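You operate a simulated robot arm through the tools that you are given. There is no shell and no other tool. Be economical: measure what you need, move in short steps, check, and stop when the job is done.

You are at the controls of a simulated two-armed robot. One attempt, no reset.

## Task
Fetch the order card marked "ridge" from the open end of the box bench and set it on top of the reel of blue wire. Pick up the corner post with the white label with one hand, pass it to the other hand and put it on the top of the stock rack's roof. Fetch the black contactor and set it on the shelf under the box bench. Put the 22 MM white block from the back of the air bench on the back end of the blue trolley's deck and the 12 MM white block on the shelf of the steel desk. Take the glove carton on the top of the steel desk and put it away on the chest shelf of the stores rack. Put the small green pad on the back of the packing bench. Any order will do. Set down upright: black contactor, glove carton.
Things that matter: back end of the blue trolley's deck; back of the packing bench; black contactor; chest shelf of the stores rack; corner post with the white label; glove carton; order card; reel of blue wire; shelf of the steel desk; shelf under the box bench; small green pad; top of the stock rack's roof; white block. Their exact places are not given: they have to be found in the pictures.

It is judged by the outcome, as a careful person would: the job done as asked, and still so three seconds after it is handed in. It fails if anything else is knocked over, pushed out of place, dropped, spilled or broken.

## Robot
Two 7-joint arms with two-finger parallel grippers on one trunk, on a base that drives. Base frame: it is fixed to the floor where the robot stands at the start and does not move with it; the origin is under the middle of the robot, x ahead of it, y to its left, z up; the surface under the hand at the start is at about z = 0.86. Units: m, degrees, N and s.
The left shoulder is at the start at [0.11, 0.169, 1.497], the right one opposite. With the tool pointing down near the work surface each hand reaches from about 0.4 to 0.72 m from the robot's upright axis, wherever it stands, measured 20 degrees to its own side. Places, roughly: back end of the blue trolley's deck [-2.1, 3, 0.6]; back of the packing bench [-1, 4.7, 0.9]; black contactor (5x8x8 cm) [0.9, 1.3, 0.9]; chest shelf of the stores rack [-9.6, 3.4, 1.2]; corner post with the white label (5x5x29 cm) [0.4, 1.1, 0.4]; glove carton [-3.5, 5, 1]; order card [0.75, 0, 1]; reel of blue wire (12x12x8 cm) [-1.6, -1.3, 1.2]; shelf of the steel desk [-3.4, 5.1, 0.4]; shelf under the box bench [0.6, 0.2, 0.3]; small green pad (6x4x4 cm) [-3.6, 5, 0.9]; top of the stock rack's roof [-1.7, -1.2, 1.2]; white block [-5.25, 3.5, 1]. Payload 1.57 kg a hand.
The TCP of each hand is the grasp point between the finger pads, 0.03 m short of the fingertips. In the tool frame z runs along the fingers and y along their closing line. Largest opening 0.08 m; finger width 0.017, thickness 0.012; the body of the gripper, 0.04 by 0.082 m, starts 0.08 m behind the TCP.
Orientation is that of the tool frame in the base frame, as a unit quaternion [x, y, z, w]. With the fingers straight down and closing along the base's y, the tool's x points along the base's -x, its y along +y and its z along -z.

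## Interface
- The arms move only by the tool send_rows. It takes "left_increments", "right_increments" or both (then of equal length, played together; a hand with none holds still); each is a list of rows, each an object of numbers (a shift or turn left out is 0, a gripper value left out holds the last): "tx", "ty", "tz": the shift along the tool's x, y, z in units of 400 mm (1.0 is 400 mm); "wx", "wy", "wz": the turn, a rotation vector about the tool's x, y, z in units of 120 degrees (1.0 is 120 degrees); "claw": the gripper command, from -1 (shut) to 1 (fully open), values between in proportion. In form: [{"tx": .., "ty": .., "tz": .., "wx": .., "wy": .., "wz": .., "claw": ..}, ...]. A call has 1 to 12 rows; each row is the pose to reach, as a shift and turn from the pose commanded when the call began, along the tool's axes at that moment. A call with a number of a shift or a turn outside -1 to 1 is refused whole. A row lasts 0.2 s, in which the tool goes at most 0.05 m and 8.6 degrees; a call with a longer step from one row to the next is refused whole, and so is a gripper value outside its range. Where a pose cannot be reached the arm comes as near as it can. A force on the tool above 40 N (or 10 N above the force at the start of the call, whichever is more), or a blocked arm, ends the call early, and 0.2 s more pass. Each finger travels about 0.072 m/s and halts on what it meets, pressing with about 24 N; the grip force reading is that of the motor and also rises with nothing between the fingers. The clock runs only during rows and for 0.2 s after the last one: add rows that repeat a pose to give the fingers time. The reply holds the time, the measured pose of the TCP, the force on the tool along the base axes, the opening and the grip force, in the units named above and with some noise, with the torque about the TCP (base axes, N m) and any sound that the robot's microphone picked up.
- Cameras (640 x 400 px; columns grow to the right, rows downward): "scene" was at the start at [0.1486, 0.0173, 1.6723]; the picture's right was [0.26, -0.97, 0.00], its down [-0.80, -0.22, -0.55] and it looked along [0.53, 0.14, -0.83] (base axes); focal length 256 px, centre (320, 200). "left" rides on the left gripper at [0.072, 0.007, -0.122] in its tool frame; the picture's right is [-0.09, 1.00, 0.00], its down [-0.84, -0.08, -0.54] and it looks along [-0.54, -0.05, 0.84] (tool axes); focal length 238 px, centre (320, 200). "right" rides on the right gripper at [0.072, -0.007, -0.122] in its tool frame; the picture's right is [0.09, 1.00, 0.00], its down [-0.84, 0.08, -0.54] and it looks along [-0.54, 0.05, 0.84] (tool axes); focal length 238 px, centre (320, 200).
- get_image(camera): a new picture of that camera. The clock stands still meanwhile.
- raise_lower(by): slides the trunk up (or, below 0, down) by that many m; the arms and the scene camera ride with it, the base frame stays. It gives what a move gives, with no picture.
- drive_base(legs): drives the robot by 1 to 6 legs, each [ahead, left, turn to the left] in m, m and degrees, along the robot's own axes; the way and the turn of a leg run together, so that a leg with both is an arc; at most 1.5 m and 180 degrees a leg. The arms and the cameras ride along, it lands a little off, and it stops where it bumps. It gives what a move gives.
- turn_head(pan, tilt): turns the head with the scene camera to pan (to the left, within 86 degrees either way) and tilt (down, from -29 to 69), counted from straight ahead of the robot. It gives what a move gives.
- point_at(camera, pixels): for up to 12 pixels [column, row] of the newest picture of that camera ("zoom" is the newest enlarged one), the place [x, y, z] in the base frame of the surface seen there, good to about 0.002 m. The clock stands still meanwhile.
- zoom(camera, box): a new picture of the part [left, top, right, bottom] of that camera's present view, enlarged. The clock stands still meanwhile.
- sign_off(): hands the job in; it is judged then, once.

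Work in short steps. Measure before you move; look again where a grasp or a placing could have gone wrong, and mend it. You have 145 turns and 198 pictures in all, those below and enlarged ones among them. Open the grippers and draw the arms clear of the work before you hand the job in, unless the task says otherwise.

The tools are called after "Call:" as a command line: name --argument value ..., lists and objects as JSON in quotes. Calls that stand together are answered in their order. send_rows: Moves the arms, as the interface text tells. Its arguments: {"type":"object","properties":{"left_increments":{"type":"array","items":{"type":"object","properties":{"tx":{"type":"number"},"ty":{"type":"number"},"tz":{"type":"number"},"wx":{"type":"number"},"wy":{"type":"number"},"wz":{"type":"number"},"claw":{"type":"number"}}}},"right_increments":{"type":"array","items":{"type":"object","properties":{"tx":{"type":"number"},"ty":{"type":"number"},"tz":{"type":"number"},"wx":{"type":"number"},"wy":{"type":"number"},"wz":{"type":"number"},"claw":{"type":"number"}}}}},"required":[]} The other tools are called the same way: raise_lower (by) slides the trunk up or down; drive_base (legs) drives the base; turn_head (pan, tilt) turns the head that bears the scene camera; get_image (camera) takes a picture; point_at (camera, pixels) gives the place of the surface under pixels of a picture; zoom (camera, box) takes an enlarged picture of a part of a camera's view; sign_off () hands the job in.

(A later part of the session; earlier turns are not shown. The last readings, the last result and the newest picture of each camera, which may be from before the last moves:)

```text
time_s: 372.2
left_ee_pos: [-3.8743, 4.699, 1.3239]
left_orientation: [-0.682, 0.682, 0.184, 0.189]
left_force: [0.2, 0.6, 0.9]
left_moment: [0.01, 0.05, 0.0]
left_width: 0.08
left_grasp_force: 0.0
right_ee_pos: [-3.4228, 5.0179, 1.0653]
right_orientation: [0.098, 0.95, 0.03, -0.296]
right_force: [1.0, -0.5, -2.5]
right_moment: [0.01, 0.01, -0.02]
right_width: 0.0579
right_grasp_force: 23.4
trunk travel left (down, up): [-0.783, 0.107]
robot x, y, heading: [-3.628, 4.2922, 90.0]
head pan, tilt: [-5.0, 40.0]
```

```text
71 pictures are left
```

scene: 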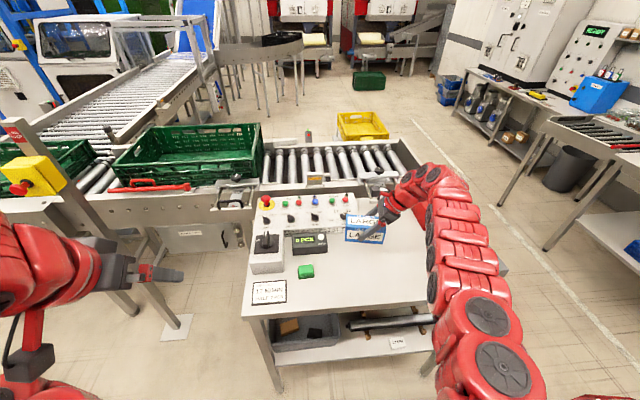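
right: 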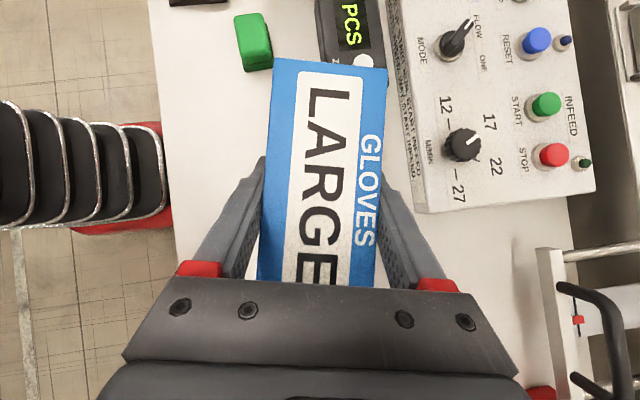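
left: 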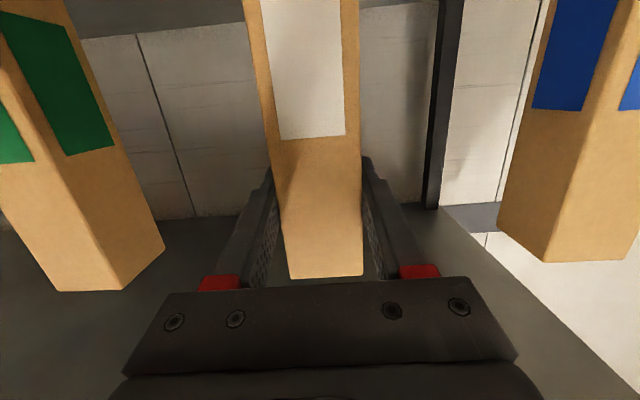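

Carton held (57.9 mm) upright. Now the green pad with the left hand: I shift 8 cm right and bring the left hand to a pre-grasp above it.

Call:
drive_base --legs '[[0, -0.08, 0]]'

Call:
send_rows --left_increments '[{"tx": -0.006, "ty": -0.053, "tz": 0.098, "claw": 1}, {"tx": -0.012, "ty": -0.106, "tz": 0.197}, {"tx": -0.018, "ty": -0.16, "tz": 0.296}, {"tx": -0.024, "ty": -0.212, "tz": 0.395}, {"tx": -0.03, "ty": -0.265, "tz": 0.494}, {"tx": -0.036, "ty": -0.32, "tz": 0.59}, {"tx": -0.042, "ty": -0.372, "tz": 0.69}, {"tx": -0.048, "ty": -0.425, "tz": 0.79}, {"tx": -0.048, "ty": -0.425, "tz": 0.79}]'

Call:
get_image --camera "left"

```text
time_s: 373.3
left_ee_pos: [-3.796, 4.6992, 1.3233]
left_orientation: [0.682, -0.681, -0.185, -0.189]
left_force: [0.3, -0.2, 0.3]
left_moment: [0.0, -0.01, 0.02]
left_width: 0.0801
left_grasp_force: 0.0
right_ee_pos: [-3.3465, 5.0175, 1.0653]
right_orientation: [0.098, 0.95, 0.031, -0.295]
right_force: [-0.9, -1.2, -2.7]
right_moment: [-0.01, 0.0, -0.01]
right_width: 0.0577
right_grasp_force: 24.2
trunk travel left (down, up): [-0.783, 0.107]
robot x, y, heading: [-3.5516, 4.2857, 89.7]
head pan, tilt: [-5.0, 40.0]
```

```text
time_s: 375.3
left_ee_pos: [-3.6223, 4.8763, 1.0629]
left_orientation: [-0.682, 0.683, 0.184, 0.189]
left_force: [0.6, 0.0, -0.9]
left_moment: [-0.03, -0.03, -0.01]
left_width: 0.0798
left_grasp_force: 0.1
left hand out of reach, approached as far as the arm can: row 2, 3, 4, 5, 6
right_ee_pos: [-3.3439, 5.0169, 1.0646]
right_orientation: [0.098, 0.95, 0.03, -0.295]
right_force: [-0.3, 0.0, -2.5]
right_moment: [0.02, -0.04, 0.01]
right_width: 0.0579
right_grasp_force: 24.1
trunk travel left (down, up): [-0.783, 0.107]
robot x, y, heading: [-3.5486, 4.29, 89.8]
head pan, tilt: [-5.0, 40.0]
```

```text
70 pictures are left
```

left: 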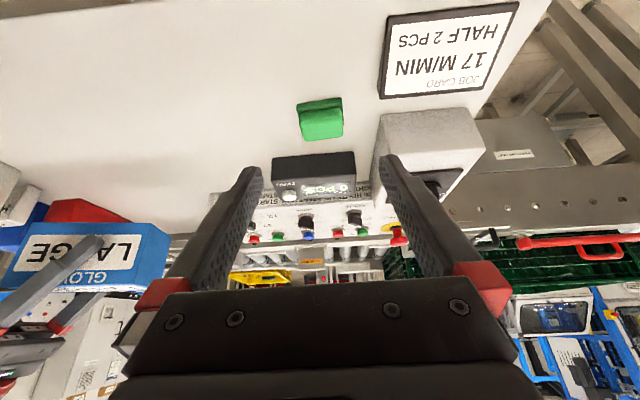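

Pad is centred (col 320). I narrow the opening slightly, advance 15 cm along the axis, and check.

Call:
send_rows --left_increments '[{"tz": 0.1, "claw": 0.75}, {"tz": 0.2}, {"tz": 0.3}, {"tz": 0.35}, {"tz": 0.372}, {"tz": 0.372}]'

Call:
get_image --camera "left"

```text
time_s: 376.7
left_ee_pos: [-3.6205, 4.9517, 0.9354]
left_orientation: [-0.682, 0.682, 0.185, 0.187]
left_force: [0.1, 0.0, -0.5]
left_moment: [0.0, -0.02, 0.02]
left_width: 0.0699
left_grasp_force: 0.2
right_ee_pos: [-3.344, 5.0181, 1.065]
right_orientation: [0.097, 0.95, 0.03, -0.296]
right_force: [0.0, -1.0, -2.2]
right_moment: [-0.02, 0.03, -0.01]
right_width: 0.0579
right_grasp_force: 24.1
trunk travel left (down, up): [-0.783, 0.107]
robot x, y, heading: [-3.5477, 4.2874, 90.0]
head pan, tilt: [-5.0, 40.0]
```

```text
69 pictures are left
```

left: 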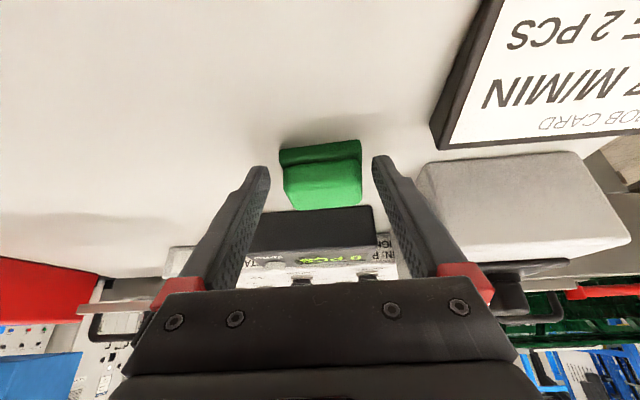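

Straddled; closing and lifting back along the axis.

Call:
send_rows --left_increments '[{"claw": 0}, {"claw": -1}, {"claw": -1}, {"claw": -1}, {"tz": -0.08, "claw": -1}, {"tz": -0.18}, {"tz": -0.28}, {"tz": -0.35}]'

Call:
get_image --camera "left"

```text
time_s: 378.5
left_ee_pos: [-3.623, 4.8799, 1.0563]
left_orientation: [-0.682, 0.682, 0.185, 0.189]
left_force: [0.1, -0.5, -1.2]
left_moment: [0.02, 0.0, 0.01]
left_width: 0.0533
left_grasp_force: 23.8
right_ee_pos: [-3.3445, 5.0174, 1.0636]
right_orientation: [0.098, 0.95, 0.03, -0.295]
right_force: [-0.1, -0.3, -1.8]
right_moment: [0.0, -0.02, -0.02]
right_width: 0.0579
right_grasp_force: 23.9
trunk travel left (down, up): [-0.783, 0.107]
robot x, y, heading: [-3.5512, 4.2907, 89.6]
head pan, tilt: [-5.0, 40.0]
```

```text
68 pictures are left
```

left: 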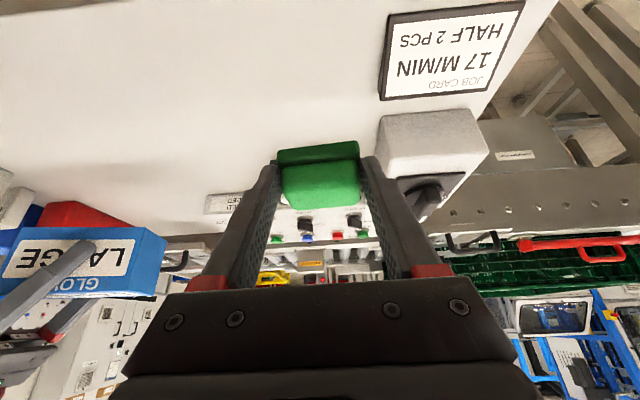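

Pad held. I drive to the packing bench (facing +x) and look at it.

Call:
drive_base --legs '[[-0.25, 0, 0], [0, 0, -90], [1.2, 0, 0], [0, 0.5, 0]]'

Call:
turn_head --pan 5 --tilt 30

Call:
get_image --camera "scene"

```text
time_s: 392.4
left_ee_pos: [-1.7609, 4.5873, 1.0559]
left_orientation: [0.005, 0.965, -0.005, 0.263]
left_force: [-0.2, -0.1, -0.1]
left_moment: [-0.01, 0.01, -0.01]
left_width: 0.0533
left_grasp_force: 24.0
right_ee_pos: [-1.6257, 4.3067, 1.0636]
right_orientation: [0.744, 0.599, 0.232, -0.188]
right_force: [0.1, 0.2, -0.9]
right_moment: [0.01, -0.03, -0.03]
right_width: 0.0578
right_grasp_force: 24.7
trunk travel left (down, up): [-0.783, 0.107]
robot x, y, heading: [-2.3517, 4.5232, -0.6]
head pan, tilt: [-5.0, 40.0]
```

```text
time_s: 393.1
left_ee_pos: [-1.7604, 4.5895, 1.0564]
left_orientation: [0.004, 0.965, -0.005, 0.264]
left_force: [-0.2, -0.5, -0.8]
left_moment: [0.03, 0.02, -0.02]
left_width: 0.0533
left_grasp_force: 23.4
right_ee_pos: [-1.6261, 4.308, 1.0643]
right_orientation: [0.744, 0.598, 0.231, -0.187]
right_force: [-0.8, -0.4, -2.0]
right_moment: [-0.03, -0.02, 0.0]
right_width: 0.0579
right_grasp_force: 24.2
trunk travel left (down, up): [-0.783, 0.107]
robot x, y, heading: [-2.3509, 4.5222, -0.3]
head pan, tilt: [5.0, 30.0]
```

```text
67 pictures are left
```

scene: 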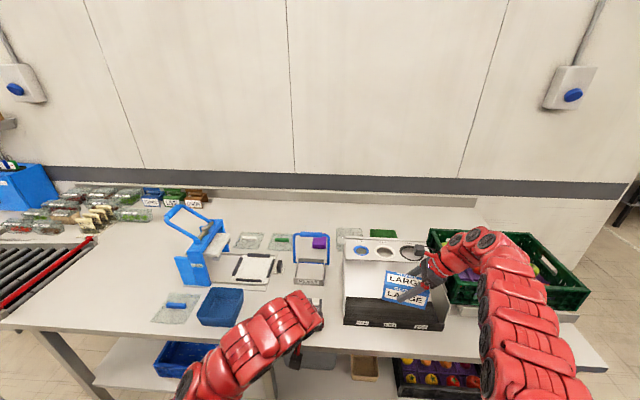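

Zooming on the back of the packing bench and measuring.

Call:
zoom --camera "scene" --box '[220, 180, 420, 300]'

Call:
point_at --camera "scene" --pixels '[[265, 222], [300, 220], [330, 215], [300, 203], [262, 240], [283, 240], [350, 238], [383, 234], [312, 265], [330, 240], [265, 325], [230, 215]]'

```text
3.20 times, centred on (320, 240) of scene
```

zoom: 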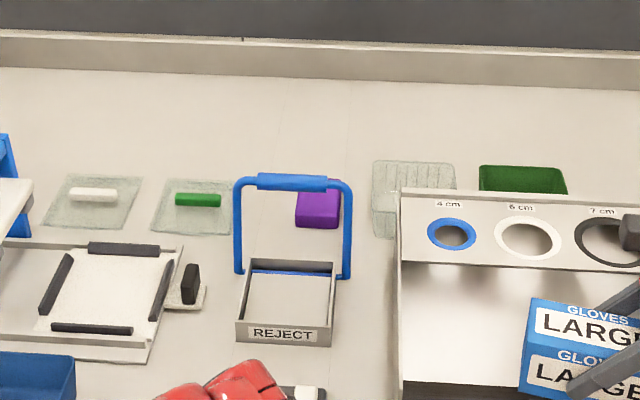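

```text
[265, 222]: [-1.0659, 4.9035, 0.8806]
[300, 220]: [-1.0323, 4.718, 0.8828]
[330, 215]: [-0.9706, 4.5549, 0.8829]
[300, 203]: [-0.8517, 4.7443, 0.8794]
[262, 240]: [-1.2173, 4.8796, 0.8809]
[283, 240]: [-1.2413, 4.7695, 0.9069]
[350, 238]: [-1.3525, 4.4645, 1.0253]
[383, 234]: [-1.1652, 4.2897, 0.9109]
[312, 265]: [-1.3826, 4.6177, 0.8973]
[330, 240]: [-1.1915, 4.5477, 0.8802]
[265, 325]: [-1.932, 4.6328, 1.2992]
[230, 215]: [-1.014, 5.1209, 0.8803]
```

Back strip is free around (−1.05,4.80), z 0.881. I raise/retract the carton hand, extend the left hand, lower the trunk 0.12, and measure the bench's front edge.

Call:
point_at --camera "scene" --pixels '[[60, 322], [150, 335], [480, 358], [210, 222], [190, 262], [170, 210], [296, 240], [325, 236]]'

Call:
send_rows --right_increments '[{"tx": 0.025, "ty": -0.085, "tz": -0.067}, {"tx": 0.05, "ty": -0.17, "tz": -0.134}, {"tx": 0.075, "ty": -0.255, "tz": -0.2}, {"tx": 0.1, "ty": -0.34, "tz": -0.268}, {"tx": 0.125, "ty": -0.425, "tz": -0.335}, {"tx": 0.15, "ty": -0.51, "tz": -0.4}, {"tx": 0.181, "ty": -0.612, "tz": -0.482}]' --left_increments '[{"tx": -0.089, "ty": 0.036, "tz": 0.011}, {"tx": -0.178, "ty": 0.071, "tz": 0.022}, {"tx": -0.267, "ty": 0.107, "tz": 0.033}, {"tx": -0.356, "ty": 0.143, "tz": 0.044}, {"tx": -0.445, "ty": 0.18, "tz": 0.056}, {"tx": -0.534, "ty": 0.215, "tz": 0.067}, {"tx": -0.622, "ty": 0.25, "tz": 0.078}]'

Call:
raise_lower --by -0.12

Call:
drive_base --legs '[[0, 0.11, 0.4]]'

Call:
get_image --camera "scene"

```text
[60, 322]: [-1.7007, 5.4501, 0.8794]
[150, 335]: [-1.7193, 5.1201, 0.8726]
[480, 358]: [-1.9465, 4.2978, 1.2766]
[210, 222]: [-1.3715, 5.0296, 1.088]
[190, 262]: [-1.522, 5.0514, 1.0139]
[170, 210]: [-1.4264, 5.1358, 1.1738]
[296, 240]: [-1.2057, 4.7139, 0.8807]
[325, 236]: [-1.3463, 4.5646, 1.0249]
```

```text
refused: row 7 steps farther than a row can; nothing moved
```

```text
time_s: 394.3
left_ee_pos: [-1.7617, 4.5886, 0.95]
left_orientation: [0.005, 0.964, -0.004, 0.266]
left_force: [1.1, 0.1, -0.3]
left_moment: [-0.06, 0.04, 0.02]
left_width: 0.0533
left_grasp_force: 23.7
right_ee_pos: [-1.6249, 4.3082, 0.9652]
right_orientation: [0.742, 0.599, 0.237, -0.184]
right_force: [-4.4, 0.9, 11.9]
right_moment: [-0.81, 0.49, -0.29]
right_width: 0.058
right_grasp_force: 24.2
trunk travel left (down, up): [-0.677, 0.213]
robot x, y, heading: [-2.3526, 4.5204, -0.8]
head pan, tilt: [5.0, 30.0]
stopped: the force on the tool passed its limit at 43 N (the readings are from after the stop); the commanded pose is now the measured one
```

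```text
time_s: 395.5
left_ee_pos: [-1.7601, 4.7003, 0.9481]
left_orientation: [0.001, 0.964, -0.002, 0.265]
left_force: [0.9, 0.8, 0.0]
left_moment: [0.03, -0.01, 0.0]
left_width: 0.0533
left_grasp_force: 24.5
right_ee_pos: [-1.6215, 4.4201, 0.964]
right_orientation: [0.741, 0.602, 0.236, -0.185]
right_force: [-0.4, -15.9, 12.8]
right_moment: [0.52, 0.15, 0.19]
right_width: 0.0579
right_grasp_force: 23.5
trunk travel left (down, up): [-0.677, 0.213]
robot x, y, heading: [-2.3519, 4.6301, -0.5]
head pan, tilt: [5.0, 30.0]
```

```text
65 pictures are left
```

scene: 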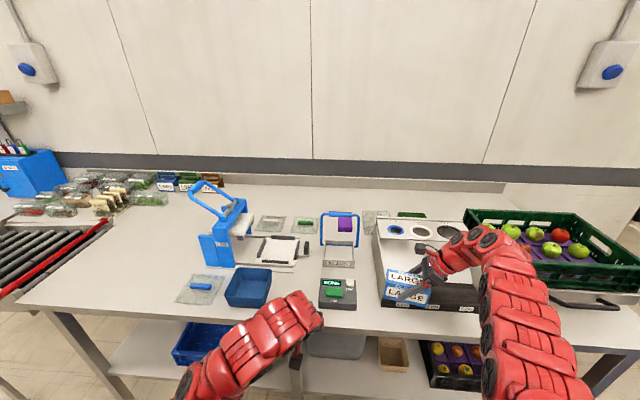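

A refused row plus the trunk lowering pressed the carton onto the gauge box. I lift immediately and check whether the box moved.

Call:
raise_lower --by 0.2

Call:
get_image --camera "scene"

Call:
get_image --camera "right"

Call:
point_at --camera "scene" --pixels '[[385, 240], [375, 245], [385, 310], [470, 312], [400, 234], [345, 245], [340, 295], [440, 310]]'

```text
time_s: 397.7
left_ee_pos: [-1.7597, 4.7025, 1.1492]
left_orientation: [0.001, 0.965, -0.003, 0.264]
left_force: [-0.2, 0.2, 0.3]
left_moment: [0.0, 0.0, -0.02]
left_width: 0.0531
left_grasp_force: 23.7
right_ee_pos: [-1.6207, 4.4195, 1.1636]
right_orientation: [0.741, 0.601, 0.235, -0.184]
right_force: [0.3, -0.4, -2.2]
right_moment: [0.04, -0.01, 0.03]
right_width: 0.058
right_grasp_force: 23.7
trunk travel left (down, up): [-0.877, 0.013]
robot x, y, heading: [-2.3519, 4.632, -0.5]
head pan, tilt: [5.0, 30.0]
```

```text
64 pictures are left
```

scene: 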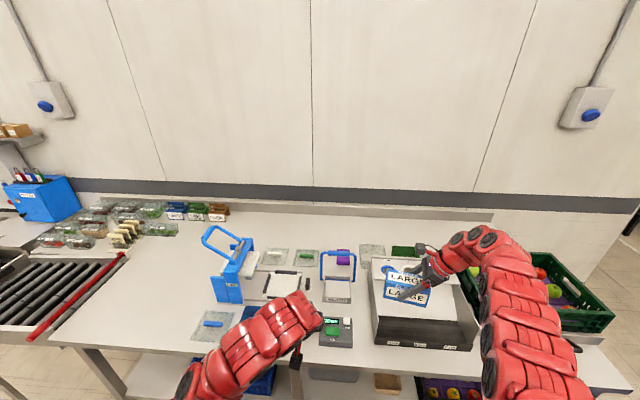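

```text
63 pictures are left
```

right: 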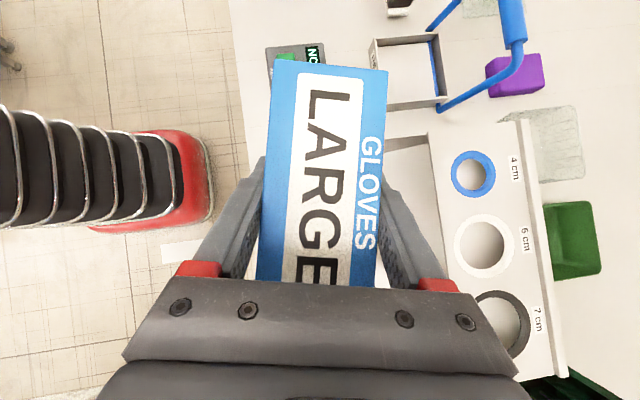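

```text
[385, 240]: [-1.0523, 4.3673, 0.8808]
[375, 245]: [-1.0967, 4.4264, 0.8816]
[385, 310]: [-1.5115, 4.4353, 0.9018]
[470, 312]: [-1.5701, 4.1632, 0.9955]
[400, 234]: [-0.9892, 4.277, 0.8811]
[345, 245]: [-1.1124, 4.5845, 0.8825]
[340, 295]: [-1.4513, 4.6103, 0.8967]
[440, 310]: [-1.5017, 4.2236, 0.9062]
```

Carton is still well gripped. I check the gauge box's left edge (was y≈4.465) while correctly retracting the right hand and extending the left.

Call:
point_at --camera "scene" --pixels '[[374, 260], [374, 264], [373, 272], [374, 342], [376, 300]]'

Call:
send_rows --right_increments '[{"tx": 0.02, "ty": -0.075, "tz": -0.05}, {"tx": 0.04, "ty": -0.15, "tz": -0.1}, {"tx": 0.06, "ty": -0.225, "tz": -0.15}, {"tx": 0.08, "ty": -0.3, "tz": -0.2}, {"tx": 0.1, "ty": -0.375, "tz": -0.25}, {"tx": 0.12, "ty": -0.45, "tz": -0.3}, {"tx": 0.14, "ty": -0.52, "tz": -0.34}, {"tx": 0.15, "ty": -0.58, "tz": -0.36}]' --left_increments '[{"tx": -0.08, "ty": 0.03, "tz": 0.01}, {"tx": -0.16, "ty": 0.06, "tz": 0.02}, {"tx": -0.24, "ty": 0.09, "tz": 0.03}, {"tx": -0.32, "ty": 0.12, "tz": 0.04}, {"tx": -0.4, "ty": 0.15, "tz": 0.05}, {"tx": -0.48, "ty": 0.18, "tz": 0.06}, {"tx": -0.55, "ty": 0.21, "tz": 0.07}, {"tx": -0.61, "ty": 0.24, "tz": 0.078}]'

Call:
zoom --camera "scene" --box '[280, 200, 520, 360]'

```text
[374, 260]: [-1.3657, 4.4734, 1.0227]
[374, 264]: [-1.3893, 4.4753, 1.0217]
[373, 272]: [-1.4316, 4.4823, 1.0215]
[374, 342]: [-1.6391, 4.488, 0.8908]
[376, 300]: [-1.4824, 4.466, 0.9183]
```

```text
time_s: 399.5
left_ee_pos: [-1.5321, 4.7969, 1.2456]
left_orientation: [0.003, 0.965, -0.004, 0.263]
left_force: [0.3, 0.2, -0.2]
left_moment: [0.0, -0.02, 0.04]
left_width: 0.0532
left_grasp_force: 23.9
right_ee_pos: [-1.7222, 4.4251, 1.2309]
right_orientation: [0.742, 0.6, 0.235, -0.185]
right_force: [-1.1, -1.0, -3.3]
right_moment: [0.04, 0.02, 0.0]
right_width: 0.0576
right_grasp_force: 24.1
right hand out of reach, approached as far as the arm can: row 4, 5, 6, 7, 8
trunk travel left (down, up): [-0.877, 0.013]
robot x, y, heading: [-2.351, 4.6279, -0.4]
head pan, tilt: [5.0, 30.0]
```

```text
2.50 times, centred on (400, 280) of scene
```

zoom: 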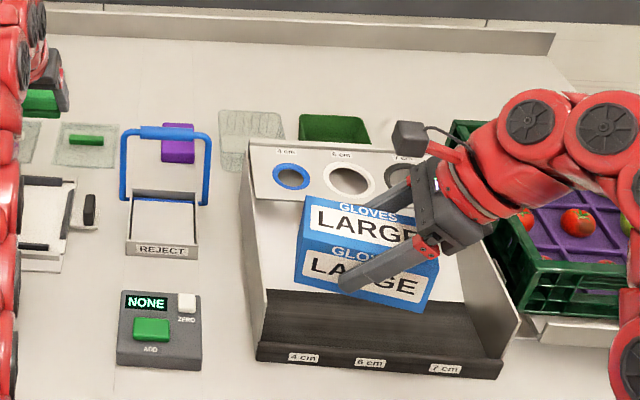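

Gauge box looks in place. To reach the back I'll angle the base −60° (left shoulder nearer the bench, carton hand away), then yaw the left hand back and extend at a safe height.

Call:
drive_base --legs '[[0.3, 0.17, 0], [0, 0, -30], [0, 0, -30]]'

Call:
send_rows --left_increments '[{"tx": 0.046, "ty": 0.103, "tz": -0.027, "wx": -0.031, "wz": -0.053}, {"tx": 0.093, "ty": 0.206, "tz": -0.055, "wx": -0.063, "wz": -0.107}, {"tx": 0.139, "ty": 0.309, "tz": -0.082, "wx": -0.095, "wz": -0.161}, {"tx": 0.186, "ty": 0.412, "tz": -0.11, "wx": -0.127, "wz": -0.215}, {"tx": 0.232, "ty": 0.515, "tz": -0.137, "wx": -0.159, "wz": -0.268}, {"tx": 0.279, "ty": 0.618, "tz": -0.165, "wx": -0.191, "wz": -0.322}, {"tx": 0.325, "ty": 0.721, "tz": -0.192, "wx": -0.223, "wz": -0.376}, {"tx": 0.372, "ty": 0.825, "tz": -0.22, "wx": -0.255, "wz": -0.43}]'

Call:
turn_head --pan 55 --tilt 35

Call:
get_image --camera "scene"

```text
time_s: 404.6
left_ee_pos: [-1.4982, 4.1753, 1.246]
left_orientation: [0.483, 0.835, -0.136, 0.227]
left_force: [-0.3, 0.0, -0.3]
left_moment: [0.01, 0.01, -0.02]
left_width: 0.0532
left_grasp_force: 24.1
right_ee_pos: [-1.9154, 4.1517, 1.2318]
right_orientation: [0.942, 0.151, 0.296, -0.043]
right_force: [0.1, 0.1, -2.5]
right_moment: [-0.01, -0.02, 0.02]
right_width: 0.0579
right_grasp_force: 24.2
trunk travel left (down, up): [-0.877, 0.013]
robot x, y, heading: [-2.055, 4.8004, -60.2]
head pan, tilt: [5.0, 30.0]
```

```text
time_s: 406.4
left_ee_pos: [-1.2962, 4.4886, 1.244]
left_orientation: [0.0, 0.965, -0.001, 0.262]
left_force: [-0.4, -0.4, 0.1]
left_moment: [-0.02, 0.01, -0.04]
left_width: 0.053
left_grasp_force: 24.5
right_ee_pos: [-1.9139, 4.1534, 1.2331]
right_orientation: [0.942, 0.151, 0.296, -0.043]
right_force: [0.1, 0.1, -3.1]
right_moment: [0.02, -0.01, 0.03]
right_width: 0.0578
right_grasp_force: 24.3
trunk travel left (down, up): [-0.877, 0.013]
robot x, y, heading: [-2.055, 4.7958, -60.3]
head pan, tilt: [5.0, 30.0]
```

```text
time_s: 407.6
left_ee_pos: [-1.2982, 4.4866, 1.243]
left_orientation: [0.001, 0.965, -0.001, 0.262]
left_force: [-0.5, -0.2, -0.6]
left_moment: [0.02, 0.02, 0.0]
left_width: 0.0531
left_grasp_force: 23.8
right_ee_pos: [-1.9146, 4.1519, 1.2308]
right_orientation: [0.943, 0.15, 0.295, -0.042]
right_force: [-0.3, -0.8, -2.3]
right_moment: [0.01, 0.0, 0.0]
right_width: 0.058
right_grasp_force: 23.8
trunk travel left (down, up): [-0.877, 0.013]
robot x, y, heading: [-2.0558, 4.8007, -60.5]
head pan, tilt: [55.0, 35.0]
```

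```text
61 pictures are left
```

scene: 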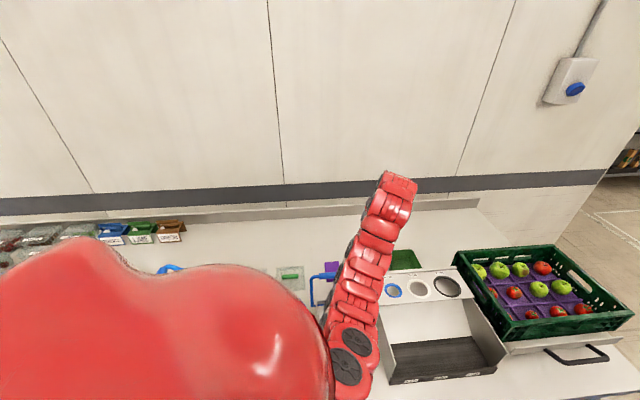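

Exactly as planned. I extend to above (−1.085,4.80), lower 0.25 and look with the left camera.

Call:
send_rows --left_increments '[{"tx": -0.057, "ty": 0.098, "tz": 0.034}, {"tx": -0.115, "ty": 0.197, "tz": 0.068}, {"tx": -0.172, "ty": 0.295, "tz": 0.102}, {"tx": -0.229, "ty": 0.394, "tz": 0.136}, {"tx": -0.286, "ty": 0.492, "tz": 0.17}, {"tx": -0.344, "ty": 0.59, "tz": 0.204}, {"tx": -0.401, "ty": 0.689, "tz": 0.238}, {"tx": -0.458, "ty": 0.7875, "tz": 0.272}, {"tx": -0.458, "ty": 0.7875, "tz": 0.272}]'

Call:
raise_lower --by -0.24

Call:
get_image --camera "left"

Call:
get_image --camera "scene"

```text
time_s: 409.6
left_ee_pos: [-1.1062, 4.7826, 1.2432]
left_orientation: [0.002, 0.965, -0.001, 0.263]
left_force: [0.1, -0.7, 0.2]
left_moment: [0.02, -0.03, -0.02]
left_width: 0.0532
left_grasp_force: 23.9
left hand out of reach, approached as far as the arm can: row 8, 9
right_ee_pos: [-1.9152, 4.151, 1.2304]
right_orientation: [0.942, 0.151, 0.296, -0.044]
right_force: [-0.7, -0.4, -2.5]
right_moment: [0.03, -0.02, 0.0]
right_width: 0.0579
right_grasp_force: 24.0
trunk travel left (down, up): [-0.877, 0.013]
robot x, y, heading: [-2.0559, 4.7984, -60.3]
head pan, tilt: [55.0, 35.0]
```

```text
time_s: 412.1
left_ee_pos: [-1.1057, 4.784, 1.0026]
left_orientation: [0.001, 0.965, -0.001, 0.263]
left_force: [0.7, -0.4, -0.6]
left_moment: [0.02, 0.01, -0.02]
left_width: 0.0528
left_grasp_force: 24.2
right_ee_pos: [-1.9165, 4.153, 0.9927]
right_orientation: [0.942, 0.15, 0.296, -0.043]
right_force: [-0.4, 0.3, -2.6]
right_moment: [0.02, -0.01, 0.06]
right_width: 0.0577
right_grasp_force: 23.8
trunk travel left (down, up): [-0.637, 0.253]
robot x, y, heading: [-2.0541, 4.7968, -60.4]
head pan, tilt: [55.0, 35.0]
```

```text
60 pictures are left
```

left: 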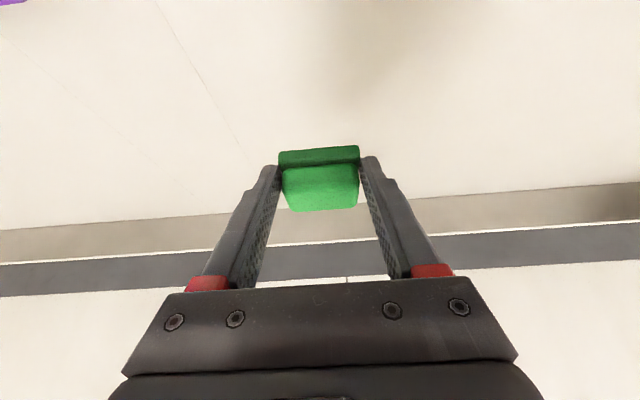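

```text
59 pictures are left
```

scene: 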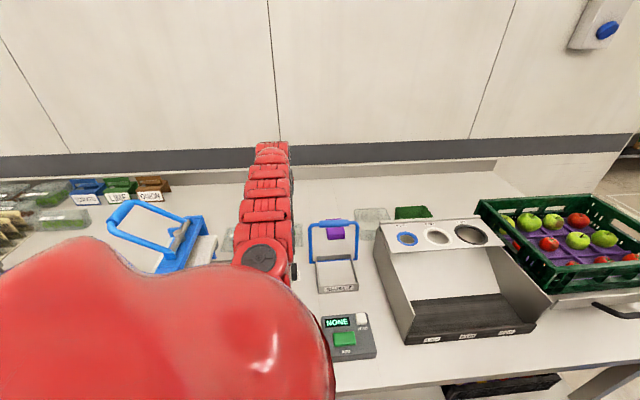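

Spot below is clear. I lower 8.5 cm, open, raise straight up and check.

Call:
raise_lower --by -0.085

Call:
send_rows --left_increments '[{"claw": -0.2}, {"claw": 0.3}, {"claw": 0.8}, {"claw": 1}, {"claw": 1}]'

Call:
raise_lower --by 0.3

Call:
get_image --camera "left"

```text
time_s: 413.3
left_ee_pos: [-1.1051, 4.7832, 0.9186]
left_orientation: [0.001, 0.965, -0.002, 0.262]
left_force: [0.6, 0.2, -0.3]
left_moment: [-0.03, -0.01, 0.01]
left_width: 0.0531
left_grasp_force: 24.1
right_ee_pos: [-1.9157, 4.1531, 0.9075]
right_orientation: [0.942, 0.151, 0.296, -0.043]
right_force: [0.9, 0.5, -1.6]
right_moment: [-0.01, -0.02, 0.01]
right_width: 0.0578
right_grasp_force: 24.4
trunk travel left (down, up): [-0.552, 0.338]
robot x, y, heading: [-2.053, 4.7985, -60.6]
head pan, tilt: [55.0, 35.0]
```

```text
time_s: 414.5
left_ee_pos: [-1.106, 4.7847, 0.9174]
left_orientation: [0.0, 0.965, -0.001, 0.262]
left_force: [-0.6, 0.5, -0.4]
left_moment: [-0.02, -0.01, -0.01]
left_width: 0.0799
left_grasp_force: 0.0
right_ee_pos: [-1.9153, 4.1522, 0.9076]
right_orientation: [0.942, 0.151, 0.296, -0.042]
right_force: [0.1, 0.3, -2.5]
right_moment: [-0.01, -0.03, -0.04]
right_width: 0.058
right_grasp_force: 23.8
trunk travel left (down, up): [-0.552, 0.338]
robot x, y, heading: [-2.0559, 4.7994, -60.5]
head pan, tilt: [55.0, 35.0]
```

```text
time_s: 417.5
left_ee_pos: [-1.1059, 4.7839, 1.2168]
left_orientation: [0.001, 0.965, -0.001, 0.263]
left_force: [-0.5, -0.8, -0.6]
left_moment: [-0.01, -0.01, 0.02]
left_width: 0.0798
left_grasp_force: 0.0
right_ee_pos: [-1.915, 4.1514, 1.2069]
right_orientation: [0.942, 0.151, 0.296, -0.043]
right_force: [-0.2, -0.2, -2.4]
right_moment: [-0.01, 0.0, 0.01]
right_width: 0.0579
right_grasp_force: 24.7
trunk travel left (down, up): [-0.852, 0.038]
robot x, y, heading: [-2.0504, 4.7991, -60.2]
head pan, tilt: [55.0, 35.0]
```

```text
58 pictures are left
```

left: 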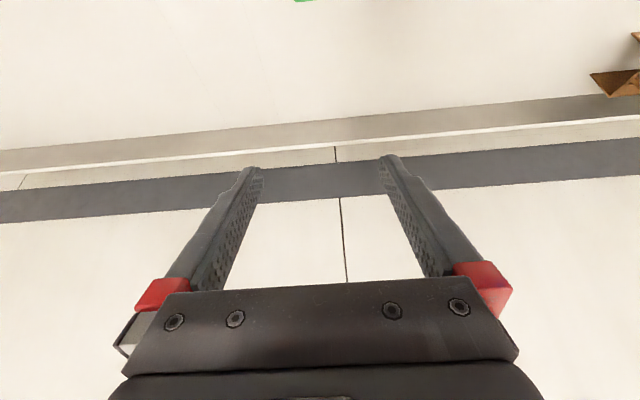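

Pad is released on the back of the bench. I slide away, fold the left hand in, turn to face −x, and drive west along the aisle towards the stores rack.

Call:
drive_base --legs '[[0, -0.6, 0]]'

Call:
get_image --camera "scene"

Call:
send_rows --left_increments '[{"tx": 0.08, "ty": -0.077, "tz": -0.048, "wx": 0.025, "wz": 0.043}, {"tx": 0.161, "ty": -0.154, "tz": -0.096, "wx": 0.051, "wz": 0.086}, {"tx": 0.242, "ty": -0.231, "tz": -0.144, "wx": 0.076, "wz": 0.129}, {"tx": 0.322, "ty": -0.308, "tz": -0.191, "wx": 0.102, "wz": 0.172}, {"tx": 0.402, "ty": -0.385, "tz": -0.239, "wx": 0.127, "wz": 0.215}, {"tx": 0.483, "ty": -0.462, "tz": -0.287, "wx": 0.153, "wz": 0.258}, {"tx": 0.563, "ty": -0.539, "tz": -0.335, "wx": 0.178, "wz": 0.301}, {"tx": 0.644, "ty": -0.616, "tz": -0.383, "wx": 0.204, "wz": 0.344}, {"tx": 0.724, "ty": -0.693, "tz": -0.431, "wx": 0.23, "wz": 0.387}, {"tx": 0.8, "ty": -0.77, "tz": -0.476, "wx": 0.255, "wz": 0.43}]'

Call:
drive_base --legs '[[0, 0, -120], [0, 0.35, 0], [1.5, 0, 0], [0.4, -0.5, 0], [1.5, 0, 0], [1.4, 0, 0]]'

Call:
turn_head --pan 20 --tilt 20

Call:
get_image --camera "scene"

```text
time_s: 421.0
left_ee_pos: [-1.6331, 4.4849, 1.218]
left_orientation: [0.001, 0.965, -0.002, 0.261]
left_force: [-0.6, -0.6, 0.2]
left_moment: [0.0, 0.01, -0.01]
left_width: 0.0799
left_grasp_force: 0.0
right_ee_pos: [-2.44, 3.8506, 1.206]
right_orientation: [0.942, 0.152, 0.295, -0.043]
right_force: [-0.2, 0.5, -2.9]
right_moment: [0.01, 0.01, -0.02]
right_width: 0.0577
right_grasp_force: 24.4
trunk travel left (down, up): [-0.852, 0.038]
robot x, y, heading: [-2.5811, 4.4975, -60.3]
head pan, tilt: [55.0, 35.0]
```

```text
57 pictures are left
```

scene: 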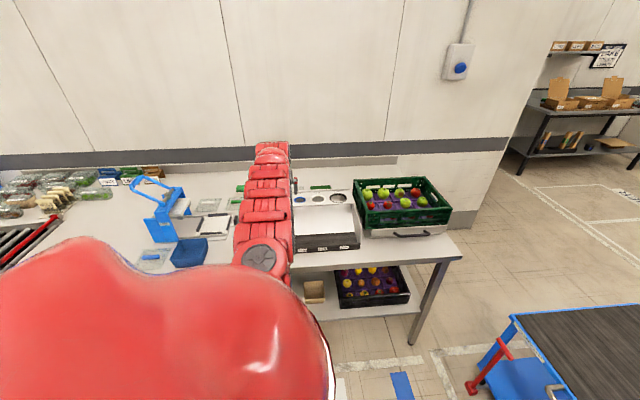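

```text
time_s: 423.2
left_ee_pos: [-1.7175, 4.4139, 1.2186]
left_orientation: [0.112, 0.958, -0.032, 0.261]
left_force: [0.1, 0.8, 0.3]
left_moment: [0.02, 0.0, 0.01]
left_width: 0.08
left_grasp_force: 0.0
left hand out of reach, approached as far as the arm can: row 3, 4, 5, 6, 7, 8, 9, 10
right_ee_pos: [-2.4417, 3.8501, 1.2072]
right_orientation: [0.942, 0.152, 0.296, -0.043]
right_force: [0.1, 0.2, -3.3]
right_moment: [0.0, 0.0, 0.02]
right_width: 0.058
right_grasp_force: 23.5
trunk travel left (down, up): [-0.852, 0.038]
robot x, y, heading: [-2.5808, 4.4968, -60.2]
head pan, tilt: [55.0, 35.0]
```

```text
time_s: 454.4
left_ee_pos: [-7.9127, 3.9208, 1.2192]
left_orientation: [0.884, 0.386, -0.241, 0.103]
left_force: [0.6, 0.0, -1.1]
left_moment: [0.01, -0.02, 0.05]
left_width: 0.0798
left_grasp_force: 0.1
right_ee_pos: [-8.0485, 4.8269, 1.2064]
right_orientation: [-0.607, 0.736, -0.187, -0.233]
right_force: [-0.3, -0.4, -2.3]
right_moment: [-0.01, 0.03, -0.01]
right_width: 0.0576
right_grasp_force: 24.4
trunk travel left (down, up): [-0.852, 0.038]
robot x, y, heading: [-7.4164, 4.6324, -179.5]
head pan, tilt: [55.0, 35.0]
```

```text
time_s: 455.4
left_ee_pos: [-7.9145, 3.9197, 1.218]
left_orientation: [0.884, 0.386, -0.241, 0.104]
left_force: [0.1, 0.2, 0.8]
left_moment: [0.0, -0.02, 0.0]
left_width: 0.0799
left_grasp_force: 0.1
right_ee_pos: [-8.0494, 4.8263, 1.2057]
right_orientation: [-0.606, 0.737, -0.186, -0.234]
right_force: [-0.1, 0.0, -2.9]
right_moment: [0.04, 0.01, -0.01]
right_width: 0.0577
right_grasp_force: 24.0
trunk travel left (down, up): [-0.852, 0.038]
robot x, y, heading: [-7.4188, 4.6319, -179.7]
head pan, tilt: [20.0, 20.0]
```

```text
56 pictures are left
```

scene: 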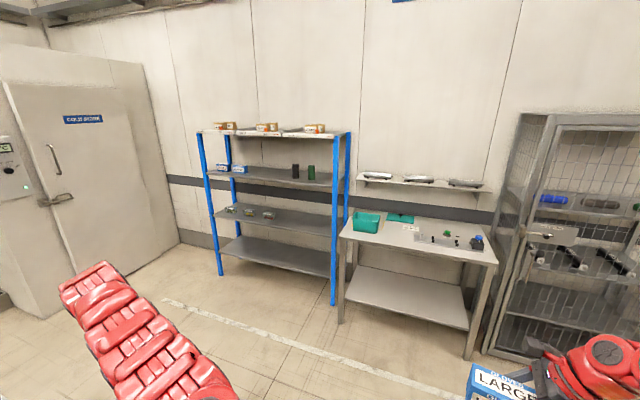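

The rack is in view; the chest shelf is the second one at row ~178. Zoom and measure.

Call:
zoom --camera "scene" --box '[190, 110, 360, 250]'

Call:
point_at --camera "scene" --pixels '[[265, 175], [270, 183], [295, 178], [222, 168], [240, 170], [312, 180], [265, 138], [335, 186], [205, 170], [283, 172], [270, 166], [480, 395]]'

```text
2.86 times, centred on (275, 180) of scene
```

zoom: 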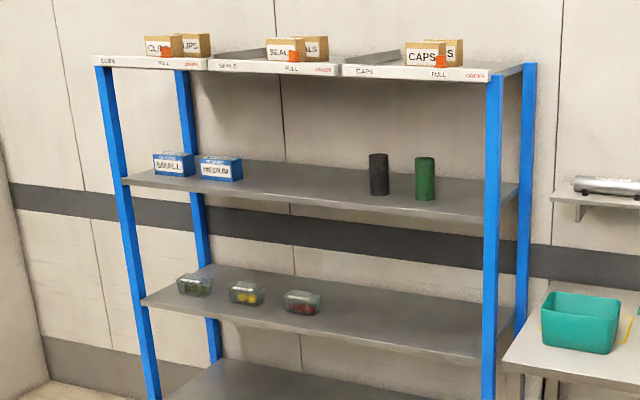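

```text
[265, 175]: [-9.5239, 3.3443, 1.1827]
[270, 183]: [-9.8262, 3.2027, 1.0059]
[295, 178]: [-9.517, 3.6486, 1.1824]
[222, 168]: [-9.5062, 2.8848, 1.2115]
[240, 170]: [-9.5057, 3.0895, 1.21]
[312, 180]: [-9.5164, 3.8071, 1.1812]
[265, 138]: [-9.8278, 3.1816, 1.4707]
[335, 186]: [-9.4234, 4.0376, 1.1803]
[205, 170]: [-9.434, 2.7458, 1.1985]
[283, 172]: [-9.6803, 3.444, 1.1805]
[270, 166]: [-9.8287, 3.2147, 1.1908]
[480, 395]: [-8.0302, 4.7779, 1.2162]
```

Shelf z≈1.181, front x≈−9.42; a free slot right of MEDIUM at y≈3.33. I fold the left hand, raise the trunk, and drive in front of the slot.

Call:
point_at --camera "scene" --pixels '[[270, 133], [290, 135], [250, 166], [247, 171], [120, 250], [150, 200], [60, 300]]'

Call:
send_rows --left_increments '[{"tx": 0.09, "ty": -0.063, "tz": 0.019}, {"tx": 0.18, "ty": -0.127, "tz": 0.038}, {"tx": 0.272, "ty": -0.19, "tz": 0.058}, {"tx": 0.363, "ty": -0.254, "tz": 0.077}, {"tx": 0.454, "ty": -0.317, "tz": 0.096}, {"tx": 0.545, "ty": -0.381, "tz": 0.115}, {"tx": 0.636, "ty": -0.444, "tz": 0.135}, {"tx": 0.727, "ty": -0.508, "tz": 0.154}]'

Call:
raise_lower --by 0.037

Call:
drive_base --legs '[[0.9, 0, 0], [0, 1.49, 0]]'

Call:
turn_head --pan -10 --tilt 25

Call:
get_image --camera "scene"

```text
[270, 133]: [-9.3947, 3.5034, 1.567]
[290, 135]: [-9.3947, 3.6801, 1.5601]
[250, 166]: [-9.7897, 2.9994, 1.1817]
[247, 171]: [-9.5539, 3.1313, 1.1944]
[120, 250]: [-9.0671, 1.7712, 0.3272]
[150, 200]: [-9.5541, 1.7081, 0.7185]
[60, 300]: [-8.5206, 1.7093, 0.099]
```

```text
time_s: 457.2
left_ee_pos: [-7.913, 3.9195, 1.219]
left_orientation: [0.885, 0.386, -0.24, 0.104]
left_force: [-0.2, 0.1, -0.1]
left_moment: [-0.04, 0.01, -0.01]
left_width: 0.0801
left_grasp_force: 0.0
left hand out of reach, approached as far as the arm can: row 1, 2, 3, 4, 5, 6, 7, 8
right_ee_pos: [-8.049, 4.8269, 1.2071]
right_orientation: [-0.606, 0.737, -0.186, -0.234]
right_force: [0.1, -0.4, -2.3]
right_moment: [-0.01, 0.01, 0.0]
right_width: 0.0578
right_grasp_force: 23.7
trunk travel left (down, up): [-0.852, 0.038]
robot x, y, heading: [-7.4221, 4.6316, -179.4]
head pan, tilt: [20.0, 20.0]
```

```text
time_s: 458.0
left_ee_pos: [-7.9141, 3.918, 1.2539]
left_orientation: [0.884, 0.386, -0.241, 0.104]
left_force: [1.2, -0.4, 0.0]
left_moment: [-0.01, -0.01, 0.0]
left_width: 0.0797
left_grasp_force: 0.1
right_ee_pos: [-8.0502, 4.8268, 1.2437]
right_orientation: [-0.607, 0.737, -0.186, -0.234]
right_force: [0.1, 0.4, -3.0]
right_moment: [-0.03, -0.05, -0.04]
right_width: 0.0579
right_grasp_force: 24.2
trunk travel left (down, up): [-0.889, 0.001]
robot x, y, heading: [-7.4166, 4.6327, -179.3]
head pan, tilt: [20.0, 20.0]
```

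```text
time_s: 469.8
left_ee_pos: [-8.7856, 2.4117, 1.256]
left_orientation: [0.883, 0.39, -0.24, 0.104]
left_force: [0.9, -0.1, -0.4]
left_moment: [0.01, -0.01, 0.0]
left_width: 0.0799
left_grasp_force: 0.0
right_ee_pos: [-8.9287, 3.3186, 1.2432]
right_orientation: [-0.61, 0.734, -0.187, -0.233]
right_force: [-0.5, 0.7, -2.3]
right_moment: [-0.01, -0.01, -0.01]
right_width: 0.0578
right_grasp_force: 23.4
trunk travel left (down, up): [-0.889, 0.001]
robot x, y, heading: [-8.2981, 3.1275, -179.5]
head pan, tilt: [20.0, 20.0]
```

```text
time_s: 470.7
left_ee_pos: [-8.786, 2.4124, 1.2553]
left_orientation: [0.883, 0.39, -0.24, 0.105]
left_force: [-0.6, -0.7, -0.3]
left_moment: [0.01, -0.02, 0.0]
left_width: 0.0799
left_grasp_force: 0.1
right_ee_pos: [-8.9293, 3.318, 1.2428]
right_orientation: [-0.61, 0.734, -0.188, -0.233]
right_force: [-0.8, -0.1, -2.7]
right_moment: [0.0, 0.04, 0.03]
right_width: 0.0577
right_grasp_force: 24.2
trunk travel left (down, up): [-0.889, 0.001]
robot x, y, heading: [-8.2986, 3.1291, -178.9]
head pan, tilt: [-10.0, 25.0]
```

```text
54 pictures are left
```

scene: 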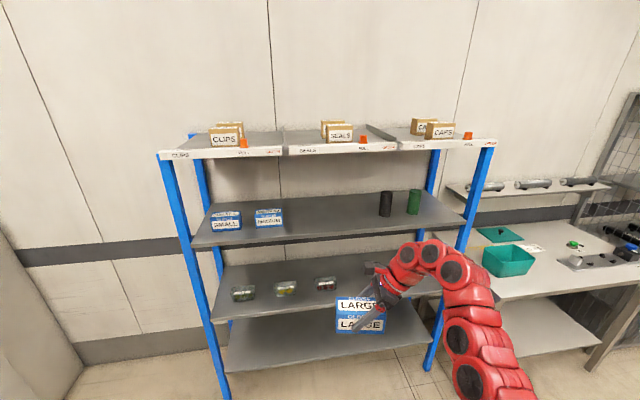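

Robot is aligned; carton is at y 3.318. I measure the top of the right arm against the upper shelf lip (x −9.395, z≈1.55), and approach to just before the shelf.

Call:
point_at --camera "scene" --pixels '[[405, 247], [430, 243], [455, 262], [470, 300], [375, 267], [360, 303], [345, 325], [270, 228], [250, 150]]'

Call:
drive_base --legs '[[0.4, 0, -1]]'

Call:
get_image --camera "scene"

```text
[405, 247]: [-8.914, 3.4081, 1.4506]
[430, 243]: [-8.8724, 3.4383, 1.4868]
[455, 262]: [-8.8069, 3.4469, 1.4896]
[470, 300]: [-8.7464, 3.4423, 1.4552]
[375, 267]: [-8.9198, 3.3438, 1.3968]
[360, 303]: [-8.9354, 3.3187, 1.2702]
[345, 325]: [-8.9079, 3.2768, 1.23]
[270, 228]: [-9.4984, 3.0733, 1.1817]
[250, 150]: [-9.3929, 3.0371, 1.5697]
```

```text
time_s: 473.2
left_ee_pos: [-9.1962, 2.416, 1.2547]
left_orientation: [0.886, 0.382, -0.242, 0.102]
left_force: [-0.1, -0.2, 0.3]
left_moment: [0.02, -0.01, -0.01]
left_width: 0.0802
left_grasp_force: 0.1
right_ee_pos: [-9.3244, 3.3253, 1.2439]
right_orientation: [-0.604, 0.739, -0.185, -0.234]
right_force: [0.4, 0.4, -2.0]
right_moment: [-0.02, 0.06, 0.03]
right_width: 0.058
right_grasp_force: 24.2
trunk travel left (down, up): [-0.889, 0.001]
robot x, y, heading: [-8.6986, 3.1246, -180.0]
head pan, tilt: [-10.0, 25.0]
```

```text
53 pictures are left
```

scene: 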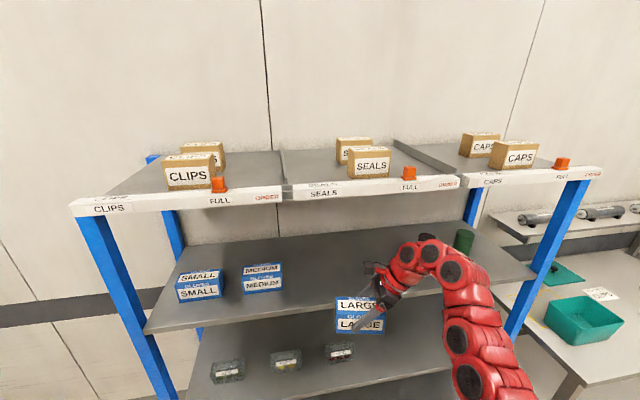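

Arm top stays ≤1.49, below the lip (≈1.55). I drive in 0.19 and check with zoom.

Call:
drive_base --legs '[[0.19, 0, 0]]'

Call:
get_image --camera "right"

Call:
zoom --camera "scene" --box '[220, 200, 480, 380]'

```text
time_s: 474.8
left_ee_pos: [-9.3841, 2.4171, 1.2564]
left_orientation: [0.886, 0.383, -0.243, 0.102]
left_force: [-0.3, -0.5, 0.5]
left_moment: [0.01, 0.03, 0.01]
left_width: 0.0799
left_grasp_force: 0.0
right_ee_pos: [-9.5123, 3.3254, 1.2447]
right_orientation: [-0.603, 0.74, -0.185, -0.236]
right_force: [0.0, -0.2, -1.9]
right_moment: [0.0, -0.01, -0.04]
right_width: 0.0579
right_grasp_force: 23.4
trunk travel left (down, up): [-0.889, 0.001]
robot x, y, heading: [-8.883, 3.1249, 180.1]
head pan, tilt: [-10.0, 25.0]
```

```text
52 pictures are left
```

right: 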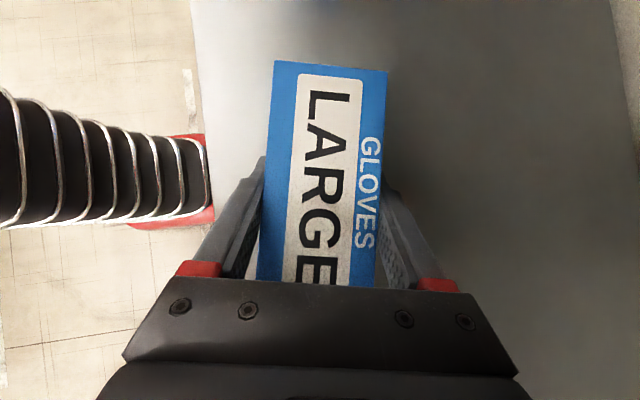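

```text
2.22 times, centred on (350, 290) of scene
```

zoom: 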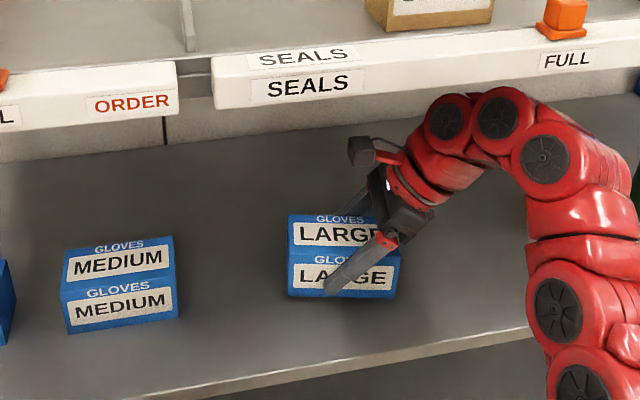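

The carton is over the shelf next to MEDIUM. I lower 17 mm and read the force.

Call:
raise_lower --by -0.016

Call:
zoom --camera "scene" --box '[300, 270, 430, 360]'

```text
time_s: 475.4
left_ee_pos: [-9.3862, 2.4163, 1.2387]
left_orientation: [0.886, 0.383, -0.241, 0.103]
left_force: [-0.6, -0.6, -0.1]
left_moment: [-0.02, 0.0, 0.02]
left_width: 0.08
left_grasp_force: 0.0
right_ee_pos: [-9.5152, 3.3269, 1.2269]
right_orientation: [-0.603, 0.739, -0.186, -0.234]
right_force: [0.3, -0.2, -2.9]
right_moment: [0.0, 0.0, 0.0]
right_width: 0.0578
right_grasp_force: 23.8
trunk travel left (down, up): [-0.873, 0.017]
robot x, y, heading: [-8.8846, 3.1279, 180.2]
head pan, tilt: [-10.0, 25.0]
```

```text
4.44 times, centred on (365, 315) of scene
```

zoom: 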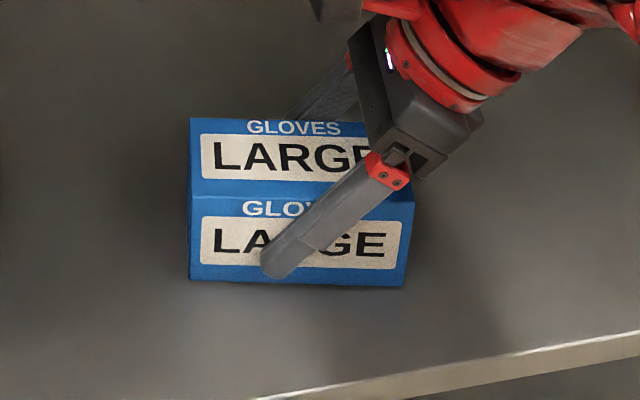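

No contact yet; measuring the carton's top (should be ≈1.252 when seated), and lowering 5 mm more.

Call:
point_at --camera "zoom" --pixels '[[215, 190], [200, 125], [205, 275], [390, 280], [240, 300], [330, 300]]'

Call:
raise_lower --by -0.005

```text
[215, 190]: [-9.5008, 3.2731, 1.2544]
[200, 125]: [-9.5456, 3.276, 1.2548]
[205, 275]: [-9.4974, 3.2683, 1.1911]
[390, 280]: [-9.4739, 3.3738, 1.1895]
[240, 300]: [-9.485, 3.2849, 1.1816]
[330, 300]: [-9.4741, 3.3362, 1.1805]
```

```text
time_s: 475.9
left_ee_pos: [-9.3853, 2.417, 1.2349]
left_orientation: [0.886, 0.382, -0.241, 0.102]
left_force: [-0.4, -0.4, 0.1]
left_moment: [-0.05, 0.01, 0.0]
left_width: 0.0802
left_grasp_force: 0.1
right_ee_pos: [-9.5129, 3.3246, 1.2254]
right_orientation: [-0.603, 0.739, -0.185, -0.237]
right_force: [-6.2, 3.8, 22.9]
right_moment: [-0.12, -0.4, 0.01]
right_width: 0.0579
right_grasp_force: 23.8
trunk travel left (down, up): [-0.868, 0.022]
robot x, y, heading: [-8.8846, 3.1262, 179.9]
head pan, tilt: [-10.0, 25.0]
```

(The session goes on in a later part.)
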